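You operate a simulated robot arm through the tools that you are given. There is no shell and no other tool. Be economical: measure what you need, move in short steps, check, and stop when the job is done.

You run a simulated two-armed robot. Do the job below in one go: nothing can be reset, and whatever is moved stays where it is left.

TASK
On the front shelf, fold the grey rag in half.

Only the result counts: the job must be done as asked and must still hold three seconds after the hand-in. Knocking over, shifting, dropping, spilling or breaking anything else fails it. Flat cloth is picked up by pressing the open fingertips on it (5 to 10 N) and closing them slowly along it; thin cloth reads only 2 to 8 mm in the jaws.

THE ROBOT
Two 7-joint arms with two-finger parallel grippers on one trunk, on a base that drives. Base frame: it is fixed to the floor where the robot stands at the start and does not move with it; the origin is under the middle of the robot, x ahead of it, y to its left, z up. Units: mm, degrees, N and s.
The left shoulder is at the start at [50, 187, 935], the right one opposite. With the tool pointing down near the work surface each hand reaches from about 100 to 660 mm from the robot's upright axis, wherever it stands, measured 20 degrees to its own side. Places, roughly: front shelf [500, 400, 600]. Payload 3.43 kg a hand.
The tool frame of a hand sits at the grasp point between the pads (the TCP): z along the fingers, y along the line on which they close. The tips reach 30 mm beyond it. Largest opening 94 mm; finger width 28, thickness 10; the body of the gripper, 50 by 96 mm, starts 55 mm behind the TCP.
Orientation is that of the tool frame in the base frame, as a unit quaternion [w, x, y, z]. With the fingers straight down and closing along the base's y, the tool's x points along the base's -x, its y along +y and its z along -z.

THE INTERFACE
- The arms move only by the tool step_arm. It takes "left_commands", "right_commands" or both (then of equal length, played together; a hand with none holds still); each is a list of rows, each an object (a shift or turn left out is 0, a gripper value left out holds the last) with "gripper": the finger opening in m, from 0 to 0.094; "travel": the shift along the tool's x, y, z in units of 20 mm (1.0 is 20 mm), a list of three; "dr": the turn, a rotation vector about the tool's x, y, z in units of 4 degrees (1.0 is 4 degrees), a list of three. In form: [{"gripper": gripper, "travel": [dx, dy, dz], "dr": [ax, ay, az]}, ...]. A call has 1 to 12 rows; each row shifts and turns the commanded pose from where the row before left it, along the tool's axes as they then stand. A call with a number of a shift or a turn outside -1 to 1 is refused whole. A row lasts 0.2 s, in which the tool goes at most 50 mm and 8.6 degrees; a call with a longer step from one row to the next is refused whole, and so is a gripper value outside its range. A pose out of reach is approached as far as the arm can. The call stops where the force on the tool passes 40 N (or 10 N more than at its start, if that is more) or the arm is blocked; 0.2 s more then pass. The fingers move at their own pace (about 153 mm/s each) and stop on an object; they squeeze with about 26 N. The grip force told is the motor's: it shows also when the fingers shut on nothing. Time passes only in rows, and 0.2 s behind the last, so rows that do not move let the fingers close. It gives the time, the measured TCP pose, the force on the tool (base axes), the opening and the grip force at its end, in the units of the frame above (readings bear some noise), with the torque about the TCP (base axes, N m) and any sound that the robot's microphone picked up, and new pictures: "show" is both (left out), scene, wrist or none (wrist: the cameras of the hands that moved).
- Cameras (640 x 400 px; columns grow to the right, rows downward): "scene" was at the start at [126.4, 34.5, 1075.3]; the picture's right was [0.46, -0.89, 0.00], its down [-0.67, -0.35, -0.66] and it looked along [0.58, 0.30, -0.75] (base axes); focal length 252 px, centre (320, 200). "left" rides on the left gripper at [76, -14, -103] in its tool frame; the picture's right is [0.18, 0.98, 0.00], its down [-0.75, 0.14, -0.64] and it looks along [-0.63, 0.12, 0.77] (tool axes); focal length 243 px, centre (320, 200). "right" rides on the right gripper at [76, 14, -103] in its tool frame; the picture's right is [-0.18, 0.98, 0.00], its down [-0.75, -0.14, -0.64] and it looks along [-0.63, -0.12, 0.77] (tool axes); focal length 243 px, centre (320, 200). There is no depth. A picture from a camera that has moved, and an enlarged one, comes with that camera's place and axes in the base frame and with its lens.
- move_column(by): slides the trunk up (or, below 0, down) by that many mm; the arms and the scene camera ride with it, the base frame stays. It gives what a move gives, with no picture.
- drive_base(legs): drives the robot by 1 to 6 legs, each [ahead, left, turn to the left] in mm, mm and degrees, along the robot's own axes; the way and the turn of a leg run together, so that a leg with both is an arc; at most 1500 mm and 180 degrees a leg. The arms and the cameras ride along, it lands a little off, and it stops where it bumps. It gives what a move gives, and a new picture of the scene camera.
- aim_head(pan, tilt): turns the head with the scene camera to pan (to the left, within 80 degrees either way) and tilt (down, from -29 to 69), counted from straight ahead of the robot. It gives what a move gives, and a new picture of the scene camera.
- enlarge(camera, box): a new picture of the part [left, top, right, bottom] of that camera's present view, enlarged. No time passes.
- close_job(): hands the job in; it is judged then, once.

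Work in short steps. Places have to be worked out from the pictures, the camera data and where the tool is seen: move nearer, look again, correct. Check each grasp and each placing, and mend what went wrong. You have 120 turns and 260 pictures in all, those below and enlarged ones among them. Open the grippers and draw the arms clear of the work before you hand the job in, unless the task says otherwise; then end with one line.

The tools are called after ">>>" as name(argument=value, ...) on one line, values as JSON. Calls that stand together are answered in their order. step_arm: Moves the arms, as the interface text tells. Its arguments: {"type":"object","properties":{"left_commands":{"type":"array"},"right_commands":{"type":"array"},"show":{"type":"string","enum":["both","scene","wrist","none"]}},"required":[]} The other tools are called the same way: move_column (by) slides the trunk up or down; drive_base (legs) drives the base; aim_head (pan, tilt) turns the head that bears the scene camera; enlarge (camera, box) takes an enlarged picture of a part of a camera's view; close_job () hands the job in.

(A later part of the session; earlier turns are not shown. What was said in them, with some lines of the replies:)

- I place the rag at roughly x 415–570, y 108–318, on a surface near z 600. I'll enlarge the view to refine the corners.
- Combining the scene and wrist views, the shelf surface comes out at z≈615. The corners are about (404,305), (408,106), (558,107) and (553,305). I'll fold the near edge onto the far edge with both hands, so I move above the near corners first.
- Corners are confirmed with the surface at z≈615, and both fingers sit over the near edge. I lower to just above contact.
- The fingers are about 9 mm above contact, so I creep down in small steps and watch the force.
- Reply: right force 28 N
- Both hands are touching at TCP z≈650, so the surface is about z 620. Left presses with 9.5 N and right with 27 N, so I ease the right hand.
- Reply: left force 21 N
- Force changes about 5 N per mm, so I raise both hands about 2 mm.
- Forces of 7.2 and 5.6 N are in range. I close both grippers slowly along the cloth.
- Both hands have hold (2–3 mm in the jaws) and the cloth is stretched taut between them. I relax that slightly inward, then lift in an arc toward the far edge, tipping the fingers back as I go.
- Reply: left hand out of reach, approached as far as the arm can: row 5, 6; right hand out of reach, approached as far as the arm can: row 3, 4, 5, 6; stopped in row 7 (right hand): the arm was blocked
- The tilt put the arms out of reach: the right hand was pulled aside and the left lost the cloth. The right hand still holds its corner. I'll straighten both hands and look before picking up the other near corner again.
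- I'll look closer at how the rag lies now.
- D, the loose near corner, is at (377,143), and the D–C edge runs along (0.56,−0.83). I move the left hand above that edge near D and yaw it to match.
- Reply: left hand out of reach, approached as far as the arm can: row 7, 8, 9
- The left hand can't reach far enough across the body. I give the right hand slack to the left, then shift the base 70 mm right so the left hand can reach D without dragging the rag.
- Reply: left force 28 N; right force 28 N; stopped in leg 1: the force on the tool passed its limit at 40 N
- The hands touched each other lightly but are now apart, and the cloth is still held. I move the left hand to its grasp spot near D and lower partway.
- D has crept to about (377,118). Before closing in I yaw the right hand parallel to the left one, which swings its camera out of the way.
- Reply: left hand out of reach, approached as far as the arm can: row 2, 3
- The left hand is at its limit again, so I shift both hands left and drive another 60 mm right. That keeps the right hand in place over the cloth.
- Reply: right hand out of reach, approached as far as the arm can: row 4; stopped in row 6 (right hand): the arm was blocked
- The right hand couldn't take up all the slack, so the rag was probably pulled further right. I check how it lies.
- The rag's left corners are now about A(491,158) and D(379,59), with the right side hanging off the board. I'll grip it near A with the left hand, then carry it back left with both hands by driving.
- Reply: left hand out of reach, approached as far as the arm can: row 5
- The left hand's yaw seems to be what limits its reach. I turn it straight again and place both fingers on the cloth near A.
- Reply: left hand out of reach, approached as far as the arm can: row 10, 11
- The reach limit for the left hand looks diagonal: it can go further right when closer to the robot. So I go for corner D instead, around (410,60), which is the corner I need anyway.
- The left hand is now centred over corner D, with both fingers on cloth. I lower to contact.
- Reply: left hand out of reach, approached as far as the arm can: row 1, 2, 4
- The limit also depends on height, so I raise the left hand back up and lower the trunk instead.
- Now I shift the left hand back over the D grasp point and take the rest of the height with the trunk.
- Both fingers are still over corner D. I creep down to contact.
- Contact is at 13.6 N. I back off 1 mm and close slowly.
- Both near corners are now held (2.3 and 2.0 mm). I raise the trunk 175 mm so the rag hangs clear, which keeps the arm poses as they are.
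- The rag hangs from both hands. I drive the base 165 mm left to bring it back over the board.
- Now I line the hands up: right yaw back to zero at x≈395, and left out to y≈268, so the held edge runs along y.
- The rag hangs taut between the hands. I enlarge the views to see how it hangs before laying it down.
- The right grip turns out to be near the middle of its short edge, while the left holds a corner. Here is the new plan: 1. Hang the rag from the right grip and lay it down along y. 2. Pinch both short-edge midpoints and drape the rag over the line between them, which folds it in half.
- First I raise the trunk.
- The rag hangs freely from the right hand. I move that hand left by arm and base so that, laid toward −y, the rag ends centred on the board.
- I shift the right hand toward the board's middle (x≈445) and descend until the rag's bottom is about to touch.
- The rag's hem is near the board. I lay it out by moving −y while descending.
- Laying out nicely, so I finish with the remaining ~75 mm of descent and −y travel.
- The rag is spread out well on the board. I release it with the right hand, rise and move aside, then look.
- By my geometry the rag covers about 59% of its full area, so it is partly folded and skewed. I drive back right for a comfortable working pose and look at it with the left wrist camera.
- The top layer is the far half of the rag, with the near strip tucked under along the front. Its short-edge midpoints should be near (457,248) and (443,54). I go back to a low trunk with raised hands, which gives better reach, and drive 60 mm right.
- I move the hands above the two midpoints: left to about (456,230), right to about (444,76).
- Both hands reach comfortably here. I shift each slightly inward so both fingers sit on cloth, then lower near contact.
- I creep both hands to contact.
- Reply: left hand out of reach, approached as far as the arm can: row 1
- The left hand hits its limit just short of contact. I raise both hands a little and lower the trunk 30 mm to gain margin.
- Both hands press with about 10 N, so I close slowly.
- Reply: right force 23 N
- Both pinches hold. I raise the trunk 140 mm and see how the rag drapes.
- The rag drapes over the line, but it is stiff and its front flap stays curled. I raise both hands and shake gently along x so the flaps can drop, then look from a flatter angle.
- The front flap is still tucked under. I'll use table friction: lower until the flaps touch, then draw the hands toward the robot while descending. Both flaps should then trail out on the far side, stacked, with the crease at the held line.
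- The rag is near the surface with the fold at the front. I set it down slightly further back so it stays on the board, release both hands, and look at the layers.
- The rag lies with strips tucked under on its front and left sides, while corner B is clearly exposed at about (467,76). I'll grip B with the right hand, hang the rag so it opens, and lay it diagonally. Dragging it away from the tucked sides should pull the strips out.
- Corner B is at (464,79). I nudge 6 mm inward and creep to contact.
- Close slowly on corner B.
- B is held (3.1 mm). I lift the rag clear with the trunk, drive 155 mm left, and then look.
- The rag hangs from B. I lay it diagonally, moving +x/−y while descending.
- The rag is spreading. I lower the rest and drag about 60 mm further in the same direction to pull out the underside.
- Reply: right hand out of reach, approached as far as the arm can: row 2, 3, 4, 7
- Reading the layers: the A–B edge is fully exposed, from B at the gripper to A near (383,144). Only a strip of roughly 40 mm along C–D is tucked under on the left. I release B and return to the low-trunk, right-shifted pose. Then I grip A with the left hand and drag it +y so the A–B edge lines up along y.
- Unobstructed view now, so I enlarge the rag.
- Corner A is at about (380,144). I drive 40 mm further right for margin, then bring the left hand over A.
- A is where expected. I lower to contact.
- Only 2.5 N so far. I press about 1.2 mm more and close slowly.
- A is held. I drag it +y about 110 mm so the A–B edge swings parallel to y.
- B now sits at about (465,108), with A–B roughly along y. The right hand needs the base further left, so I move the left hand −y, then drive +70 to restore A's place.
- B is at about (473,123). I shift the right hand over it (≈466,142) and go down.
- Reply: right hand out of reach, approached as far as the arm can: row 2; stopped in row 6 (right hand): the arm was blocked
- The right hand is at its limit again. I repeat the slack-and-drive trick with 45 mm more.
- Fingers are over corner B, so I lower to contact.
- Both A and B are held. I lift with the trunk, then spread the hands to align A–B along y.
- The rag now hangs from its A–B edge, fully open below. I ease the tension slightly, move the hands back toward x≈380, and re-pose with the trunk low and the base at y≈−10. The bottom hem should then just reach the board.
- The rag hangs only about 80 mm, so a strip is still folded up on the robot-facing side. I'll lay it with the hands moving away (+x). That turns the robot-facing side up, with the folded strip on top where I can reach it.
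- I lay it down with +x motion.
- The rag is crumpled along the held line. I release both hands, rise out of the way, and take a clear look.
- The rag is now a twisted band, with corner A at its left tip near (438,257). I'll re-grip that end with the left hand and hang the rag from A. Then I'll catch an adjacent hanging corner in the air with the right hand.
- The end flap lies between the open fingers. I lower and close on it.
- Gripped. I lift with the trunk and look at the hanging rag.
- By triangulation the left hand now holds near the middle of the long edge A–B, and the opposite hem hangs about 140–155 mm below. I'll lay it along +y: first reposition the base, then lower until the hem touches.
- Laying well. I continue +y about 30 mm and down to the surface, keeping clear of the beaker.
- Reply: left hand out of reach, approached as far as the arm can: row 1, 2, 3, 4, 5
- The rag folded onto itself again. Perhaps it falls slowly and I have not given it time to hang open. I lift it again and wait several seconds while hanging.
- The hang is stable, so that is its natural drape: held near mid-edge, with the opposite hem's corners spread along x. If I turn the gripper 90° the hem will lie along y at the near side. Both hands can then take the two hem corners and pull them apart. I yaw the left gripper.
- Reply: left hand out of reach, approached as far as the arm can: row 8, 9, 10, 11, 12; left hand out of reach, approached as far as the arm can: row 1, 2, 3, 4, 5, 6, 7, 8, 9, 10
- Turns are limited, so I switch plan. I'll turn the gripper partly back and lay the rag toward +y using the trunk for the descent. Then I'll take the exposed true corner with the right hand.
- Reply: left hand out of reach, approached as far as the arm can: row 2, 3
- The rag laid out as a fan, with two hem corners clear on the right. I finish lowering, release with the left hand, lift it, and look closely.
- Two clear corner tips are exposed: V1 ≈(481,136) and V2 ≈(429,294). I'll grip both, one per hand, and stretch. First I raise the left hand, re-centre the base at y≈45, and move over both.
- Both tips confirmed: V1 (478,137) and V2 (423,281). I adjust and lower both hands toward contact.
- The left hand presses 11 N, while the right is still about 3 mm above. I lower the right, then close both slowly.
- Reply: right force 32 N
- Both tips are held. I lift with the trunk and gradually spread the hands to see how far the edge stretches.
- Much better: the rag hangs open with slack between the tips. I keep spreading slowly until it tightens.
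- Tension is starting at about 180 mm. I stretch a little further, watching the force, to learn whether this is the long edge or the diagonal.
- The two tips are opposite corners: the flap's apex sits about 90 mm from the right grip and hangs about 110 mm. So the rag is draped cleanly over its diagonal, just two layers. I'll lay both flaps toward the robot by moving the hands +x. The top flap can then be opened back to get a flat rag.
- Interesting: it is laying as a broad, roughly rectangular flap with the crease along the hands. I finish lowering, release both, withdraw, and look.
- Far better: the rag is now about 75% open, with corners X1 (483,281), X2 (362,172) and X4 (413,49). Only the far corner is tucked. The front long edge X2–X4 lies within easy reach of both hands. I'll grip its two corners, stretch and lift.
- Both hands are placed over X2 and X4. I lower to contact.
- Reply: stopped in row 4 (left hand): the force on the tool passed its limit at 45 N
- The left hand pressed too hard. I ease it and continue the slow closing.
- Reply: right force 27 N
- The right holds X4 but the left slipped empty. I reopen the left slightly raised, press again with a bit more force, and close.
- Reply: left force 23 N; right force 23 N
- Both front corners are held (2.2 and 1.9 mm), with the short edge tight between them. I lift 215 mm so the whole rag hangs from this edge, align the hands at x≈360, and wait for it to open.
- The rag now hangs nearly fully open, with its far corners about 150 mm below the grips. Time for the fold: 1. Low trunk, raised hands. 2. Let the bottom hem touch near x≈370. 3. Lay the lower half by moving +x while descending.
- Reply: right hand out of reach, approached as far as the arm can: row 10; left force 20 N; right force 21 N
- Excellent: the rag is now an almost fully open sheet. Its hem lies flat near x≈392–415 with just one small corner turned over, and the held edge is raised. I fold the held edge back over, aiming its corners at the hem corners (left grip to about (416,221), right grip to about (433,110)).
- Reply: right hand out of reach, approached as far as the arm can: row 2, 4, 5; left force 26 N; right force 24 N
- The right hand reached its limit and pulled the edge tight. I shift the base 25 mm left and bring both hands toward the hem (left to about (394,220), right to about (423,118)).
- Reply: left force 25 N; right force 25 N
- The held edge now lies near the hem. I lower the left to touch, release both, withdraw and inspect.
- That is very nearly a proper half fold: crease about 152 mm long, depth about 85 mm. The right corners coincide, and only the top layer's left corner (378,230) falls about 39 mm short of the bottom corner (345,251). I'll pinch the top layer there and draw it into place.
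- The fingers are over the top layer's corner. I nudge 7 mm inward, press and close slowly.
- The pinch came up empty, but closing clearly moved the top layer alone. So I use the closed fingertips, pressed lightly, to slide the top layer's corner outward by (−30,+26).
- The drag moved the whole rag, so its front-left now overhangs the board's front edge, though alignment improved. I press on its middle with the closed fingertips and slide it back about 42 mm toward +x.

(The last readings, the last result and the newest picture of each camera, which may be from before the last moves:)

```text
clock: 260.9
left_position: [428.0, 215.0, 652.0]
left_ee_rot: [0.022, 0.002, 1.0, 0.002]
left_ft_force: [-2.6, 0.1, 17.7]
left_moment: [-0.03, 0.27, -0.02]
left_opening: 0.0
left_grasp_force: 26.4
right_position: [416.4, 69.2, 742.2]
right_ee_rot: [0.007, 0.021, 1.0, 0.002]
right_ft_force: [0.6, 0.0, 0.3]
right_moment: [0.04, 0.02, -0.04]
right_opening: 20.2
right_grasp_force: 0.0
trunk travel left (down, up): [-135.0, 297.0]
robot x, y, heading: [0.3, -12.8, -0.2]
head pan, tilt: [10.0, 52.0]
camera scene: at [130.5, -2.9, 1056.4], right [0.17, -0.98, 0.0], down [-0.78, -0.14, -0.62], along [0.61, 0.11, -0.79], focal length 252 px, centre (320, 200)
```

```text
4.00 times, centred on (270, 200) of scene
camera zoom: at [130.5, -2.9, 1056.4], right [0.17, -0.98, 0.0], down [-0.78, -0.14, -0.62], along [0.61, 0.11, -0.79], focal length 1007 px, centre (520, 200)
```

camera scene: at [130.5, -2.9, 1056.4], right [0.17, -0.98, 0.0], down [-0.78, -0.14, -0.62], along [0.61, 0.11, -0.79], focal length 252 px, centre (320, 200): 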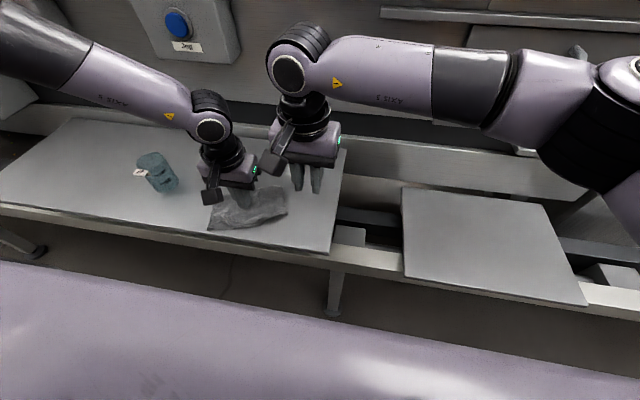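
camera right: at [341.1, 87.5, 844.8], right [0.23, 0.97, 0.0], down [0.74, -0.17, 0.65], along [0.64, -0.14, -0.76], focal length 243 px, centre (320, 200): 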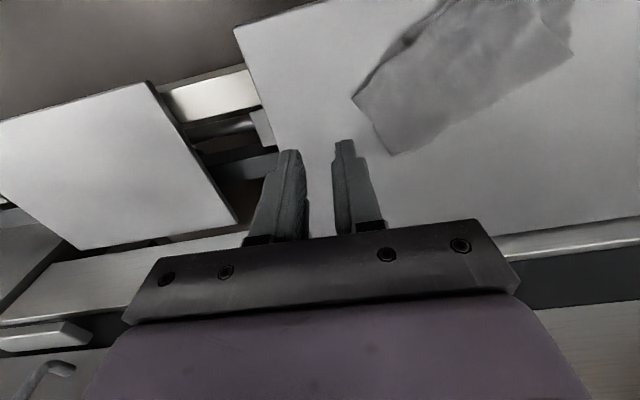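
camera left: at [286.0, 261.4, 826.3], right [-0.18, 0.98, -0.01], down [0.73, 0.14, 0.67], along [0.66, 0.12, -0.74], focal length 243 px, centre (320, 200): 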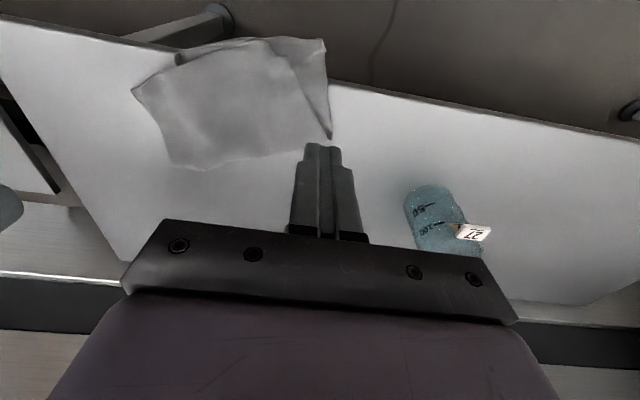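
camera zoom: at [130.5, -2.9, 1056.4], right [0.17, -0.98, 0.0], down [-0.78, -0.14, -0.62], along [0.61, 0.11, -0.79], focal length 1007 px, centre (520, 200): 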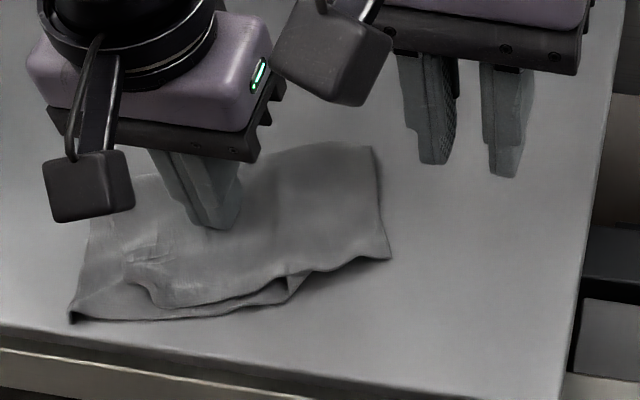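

The rag is back fully on the board and still folded. I lift the left hand straight up and away, and check.

>>> step_arm(left_commands=[{"travel": [0, 0, -0.5]}, {"travel": [0, 0, -1]}, {"travel": [0, 0, -1]}, {"travel": [0.5, 0.5, -1]}, {"travel": [0.5, 0.9, -1]}, {"travel": [0.5, 0.9, -1]}, {"gripper": 0.03}, {}], show="wrist")

>>> enlarge(camera="scene", box=[190, 150, 350, 250])

```text
clock: 262.7
left_position: [393.8, 262.6, 759.7]
left_ee_rot: [0.022, 0.003, 1.0, 0.0]
left_ft_force: [0.8, -0.1, -0.2]
left_moment: [-0.02, 0.0, -0.01]
left_opening: 29.9
left_grasp_force: 0.0
right_position: [417.8, 69.7, 742.1]
right_ee_rot: [0.006, 0.021, 1.0, 0.001]
right_ft_force: [-0.9, 0.0, 0.7]
right_moment: [-0.02, 0.01, 0.02]
right_opening: 20.1
right_grasp_force: 0.1
trunk travel left (down, up): [-135.0, 297.0]
robot x, y, heading: [0.4, -15.3, -0.3]
head pan, tilt: [10.0, 52.0]
camera left: at [314.0, 248.9, 858.3], right [-0.18, 0.98, -0.01], down [0.73, 0.14, 0.67], along [0.66, 0.12, -0.74], focal length 243 px, centre (320, 200)
```

left: 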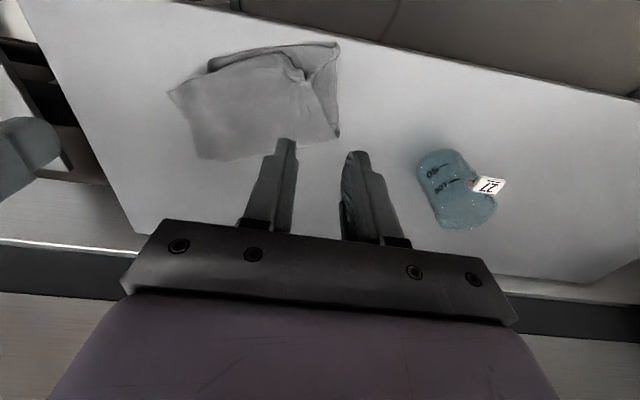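

```text
4.00 times, centred on (270, 200) of scene
camera zoom: at [131.5, -2.4, 1056.2], right [0.17, -0.98, 0.0], down [-0.78, -0.14, -0.62], along [0.61, 0.11, -0.79], focal length 1007 px, centre (520, 200)
```

zoom: 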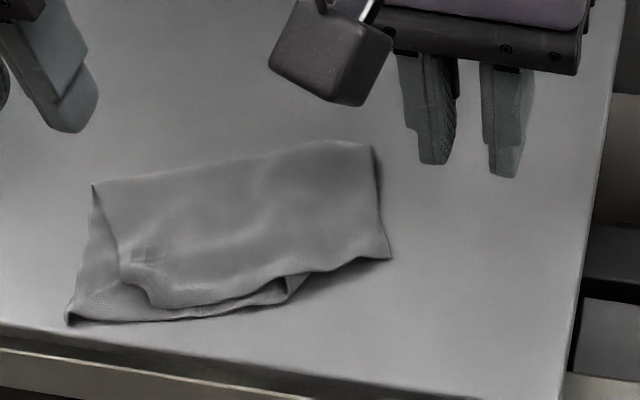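

A clear half fold. The top layer's left corner is still about 30 mm short of the bottom one. I make one proper pinch of the top layer near (398,229), with wider fingers and firmer pressure, to set it right.

>>> step_arm(left_commands=[{"gripper": 0.03, "travel": [-0.2, -0.9, 0.6]}, {"travel": [0, -0.8, 0.9]}, {"travel": [0, 0, 0.9]}, {"travel": [0, 0, 0.9]}, {"travel": [0, 0, 0.9]}, {"travel": [0, 0, 0.6]}, {"travel": [0, 0, 0.4]}, {"travel": [0, 0, 0.12]}, {"travel": [0, 0, 0.1]}, {}, {}], show="wrist")

```text
clock: 265.1
left_position: [402.7, 228.6, 653.0]
left_ee_rot: [0.023, 0.003, 1.0, 0.001]
left_ft_force: [-0.4, 1.3, 11.5]
left_moment: [0.12, 0.15, -0.01]
left_opening: 30.3
left_grasp_force: 0.2
right_position: [417.1, 69.3, 743.0]
right_ee_rot: [0.007, 0.021, 1.0, 0.0]
right_ft_force: [-0.2, 0.0, 0.2]
right_moment: [-0.02, -0.02, 0.01]
right_opening: 19.9
right_grasp_force: 0.0
trunk travel left (down, up): [-135.0, 297.0]
robot x, y, heading: [-1.0, -13.1, 0.1]
head pan, tilt: [10.0, 52.0]
camera left: at [321.6, 214.4, 750.7], right [-0.18, 0.98, -0.01], down [0.72, 0.14, 0.68], along [0.67, 0.12, -0.74], focal length 243 px, centre (320, 200)
```

left: 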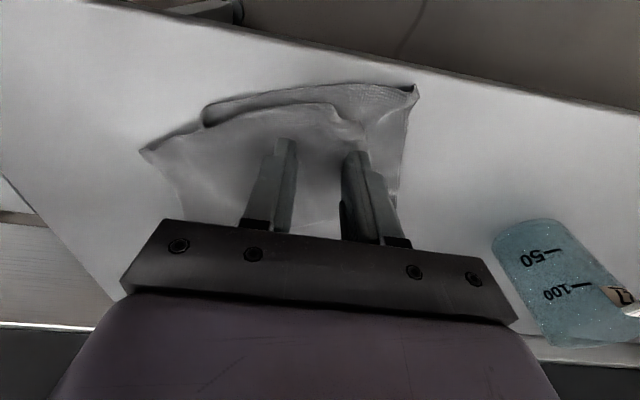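

Both fingers are on the top layer at 11.5 N, so I close slowly and check the width.

>>> step_arm(left_commands=[{"gripper": 0.026}, {"gripper": 0.022}, {"gripper": 0.018}, {"gripper": 0.014}, {"gripper": 0.01}, {"gripper": 0.006}, {"gripper": 0.003}, {"gripper": 0.0}, {}, {}, {"travel": [0, 0, -0.5]}, {}], show="wrist")

```text
clock: 267.7
left_position: [402.4, 229.7, 660.5]
left_ee_rot: [0.021, 0.003, 1.0, 0.002]
left_ft_force: [0.1, 0.2, 0.0]
left_moment: [0.02, 0.01, 0.0]
left_opening: 2.4
left_grasp_force: 26.0
right_position: [417.8, 69.8, 742.1]
right_ee_rot: [0.007, 0.02, 1.0, 0.001]
right_ft_force: [-0.3, -0.4, -0.4]
right_moment: [0.01, 0.0, -0.01]
right_opening: 20.1
right_grasp_force: 0.1
trunk travel left (down, up): [-135.0, 297.0]
robot x, y, heading: [1.3, -15.5, 0.0]
head pan, tilt: [10.0, 52.0]
camera left: at [321.1, 215.3, 759.7], right [-0.18, 0.98, 0.0], down [0.73, 0.14, 0.67], along [0.66, 0.12, -0.74], focal length 243 px, centre (320, 200)
```

left: 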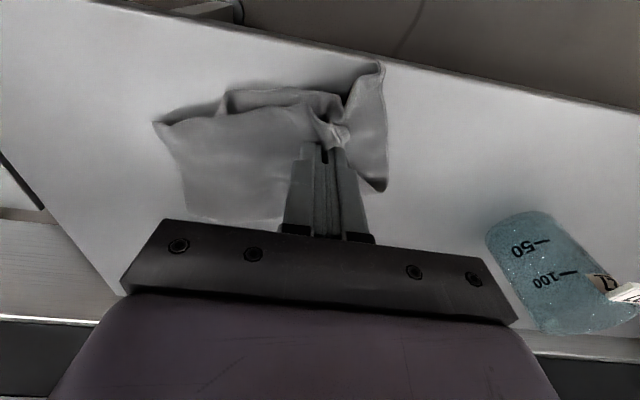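

The pinch gathered some of the bottom layer too. I move it outward mostly in +y, by (−12,+22), to spread it flat again, then set down and release.

>>> step_arm(left_commands=[{"travel": [0.15, 0.3, 0]}, {"travel": [0.15, 0.3, 0]}, {"travel": [0.15, 0.3, 0]}, {"travel": [0.15, 0.2, 0.2]}, {"travel": [0, 0, 0.2]}, {"gripper": 0.01}, {"gripper": 0.03}, {}, {"travel": [0, 0, -0.7]}, {"travel": [0, 0, -1]}, {"travel": [0, 0.6, -1]}, {"travel": [0, 0.6, -1]}], show="wrist")

>>> enlarge(camera="scene", box=[190, 150, 350, 250])

```text
clock: 270.3
left_position: [385.9, 272.7, 727.5]
left_ee_rot: [0.02, 0.002, 1.0, 0.0]
left_ft_force: [0.1, 1.1, 0.3]
left_moment: [0.01, -0.01, 0.01]
left_opening: 30.2
left_grasp_force: 0.0
right_position: [416.7, 71.4, 741.9]
right_ee_rot: [0.006, 0.021, 1.0, 0.0]
right_ft_force: [0.7, -0.6, 0.0]
right_moment: [0.01, 0.03, 0.01]
right_opening: 20.1
right_grasp_force: 0.0
trunk travel left (down, up): [-135.0, 297.0]
robot x, y, heading: [-1.2, -14.7, 0.1]
head pan, tilt: [10.0, 52.0]
camera left: at [306.5, 259.6, 825.9], right [-0.18, 0.98, -0.01], down [0.73, 0.14, 0.67], along [0.66, 0.12, -0.74], focal length 243 px, centre (320, 200)
```

left: 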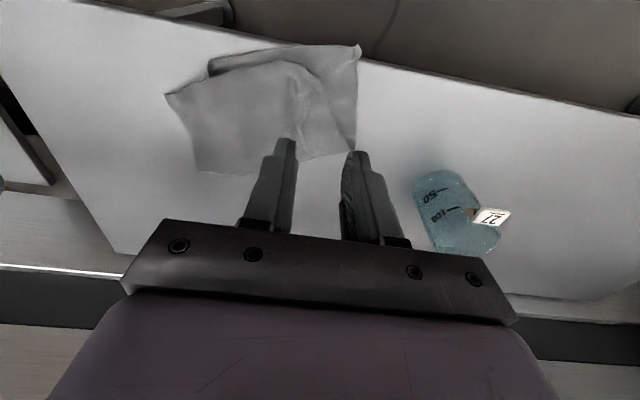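

```text
4.00 times, centred on (270, 200) of scene
camera zoom: at [131.5, -2.4, 1056.2], right [0.17, -0.98, 0.0], down [-0.78, -0.14, -0.62], along [0.61, 0.11, -0.79], focal length 1007 px, centre (520, 200)
```

zoom: 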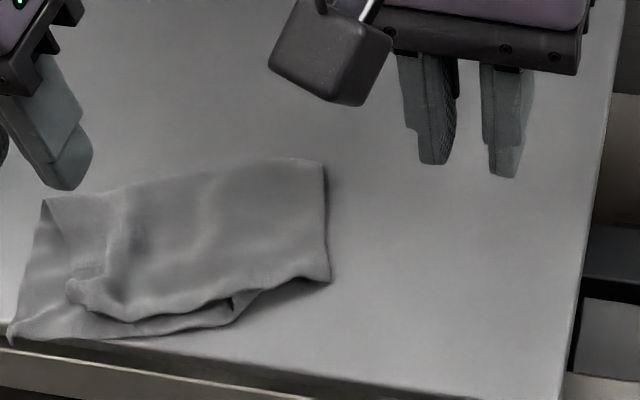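

The rag remains folded over in half and is lying on the shelf. With few turns left, I draw both open hands well clear.

>>> step_arm(left_commands=[{"travel": [0.3, 0, -1]}, {"travel": [0.5, 0, -1]}, {"travel": [0.8, 0, -1]}, {"travel": [0.8, 0, -1]}, {"travel": [0.8, 0, -0.5]}, {}], right_commands=[{"travel": [0, -0.5, -1]}, {"travel": [0, -0.9, -1]}, {"travel": [0, -0.9, -1]}, {"travel": [0, -0.9, -0.5]}, {"travel": [0, -0.9, 0]}, {}], show="scene")

```text
clock: 271.7
left_position: [317.0, 272.9, 816.8]
left_ee_rot: [0.022, 0.003, 1.0, 0.0]
left_ft_force: [0.1, -0.2, -0.2]
left_moment: [-0.03, -0.01, -0.01]
left_opening: 30.2
left_grasp_force: 0.1
right_position: [413.8, -12.2, 812.8]
right_ee_rot: [0.006, 0.022, 1.0, 0.001]
right_ft_force: [-0.6, -0.2, 0.0]
right_moment: [0.02, -0.02, 0.02]
right_opening: 20.1
right_grasp_force: 0.1
trunk travel left (down, up): [-135.0, 297.0]
robot x, y, heading: [0.0, -14.2, -0.2]
head pan, tilt: [10.0, 52.0]
camera scene: at [131.5, -2.4, 1056.2], right [0.17, -0.98, 0.0], down [-0.78, -0.14, -0.62], along [0.61, 0.11, -0.79], focal length 252 px, centre (320, 200)
```

scene: 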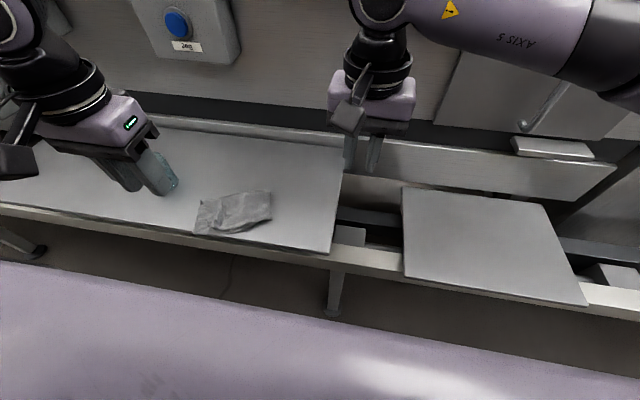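

The hands are clear, the beaker was not touched, and the folded rag lies on the front shelf. I hand the job in.

>>> close_job()

```text
The job is handed in.
```

I handed the job in with the grey rag folded roughly in half on the front shelf, but it isn't a neat fold: the top layer's left corner is about 30 mm short of the one below, one corner is probably turned over inside, and the front-left corner sits at or about 10 mm past the board's front edge.
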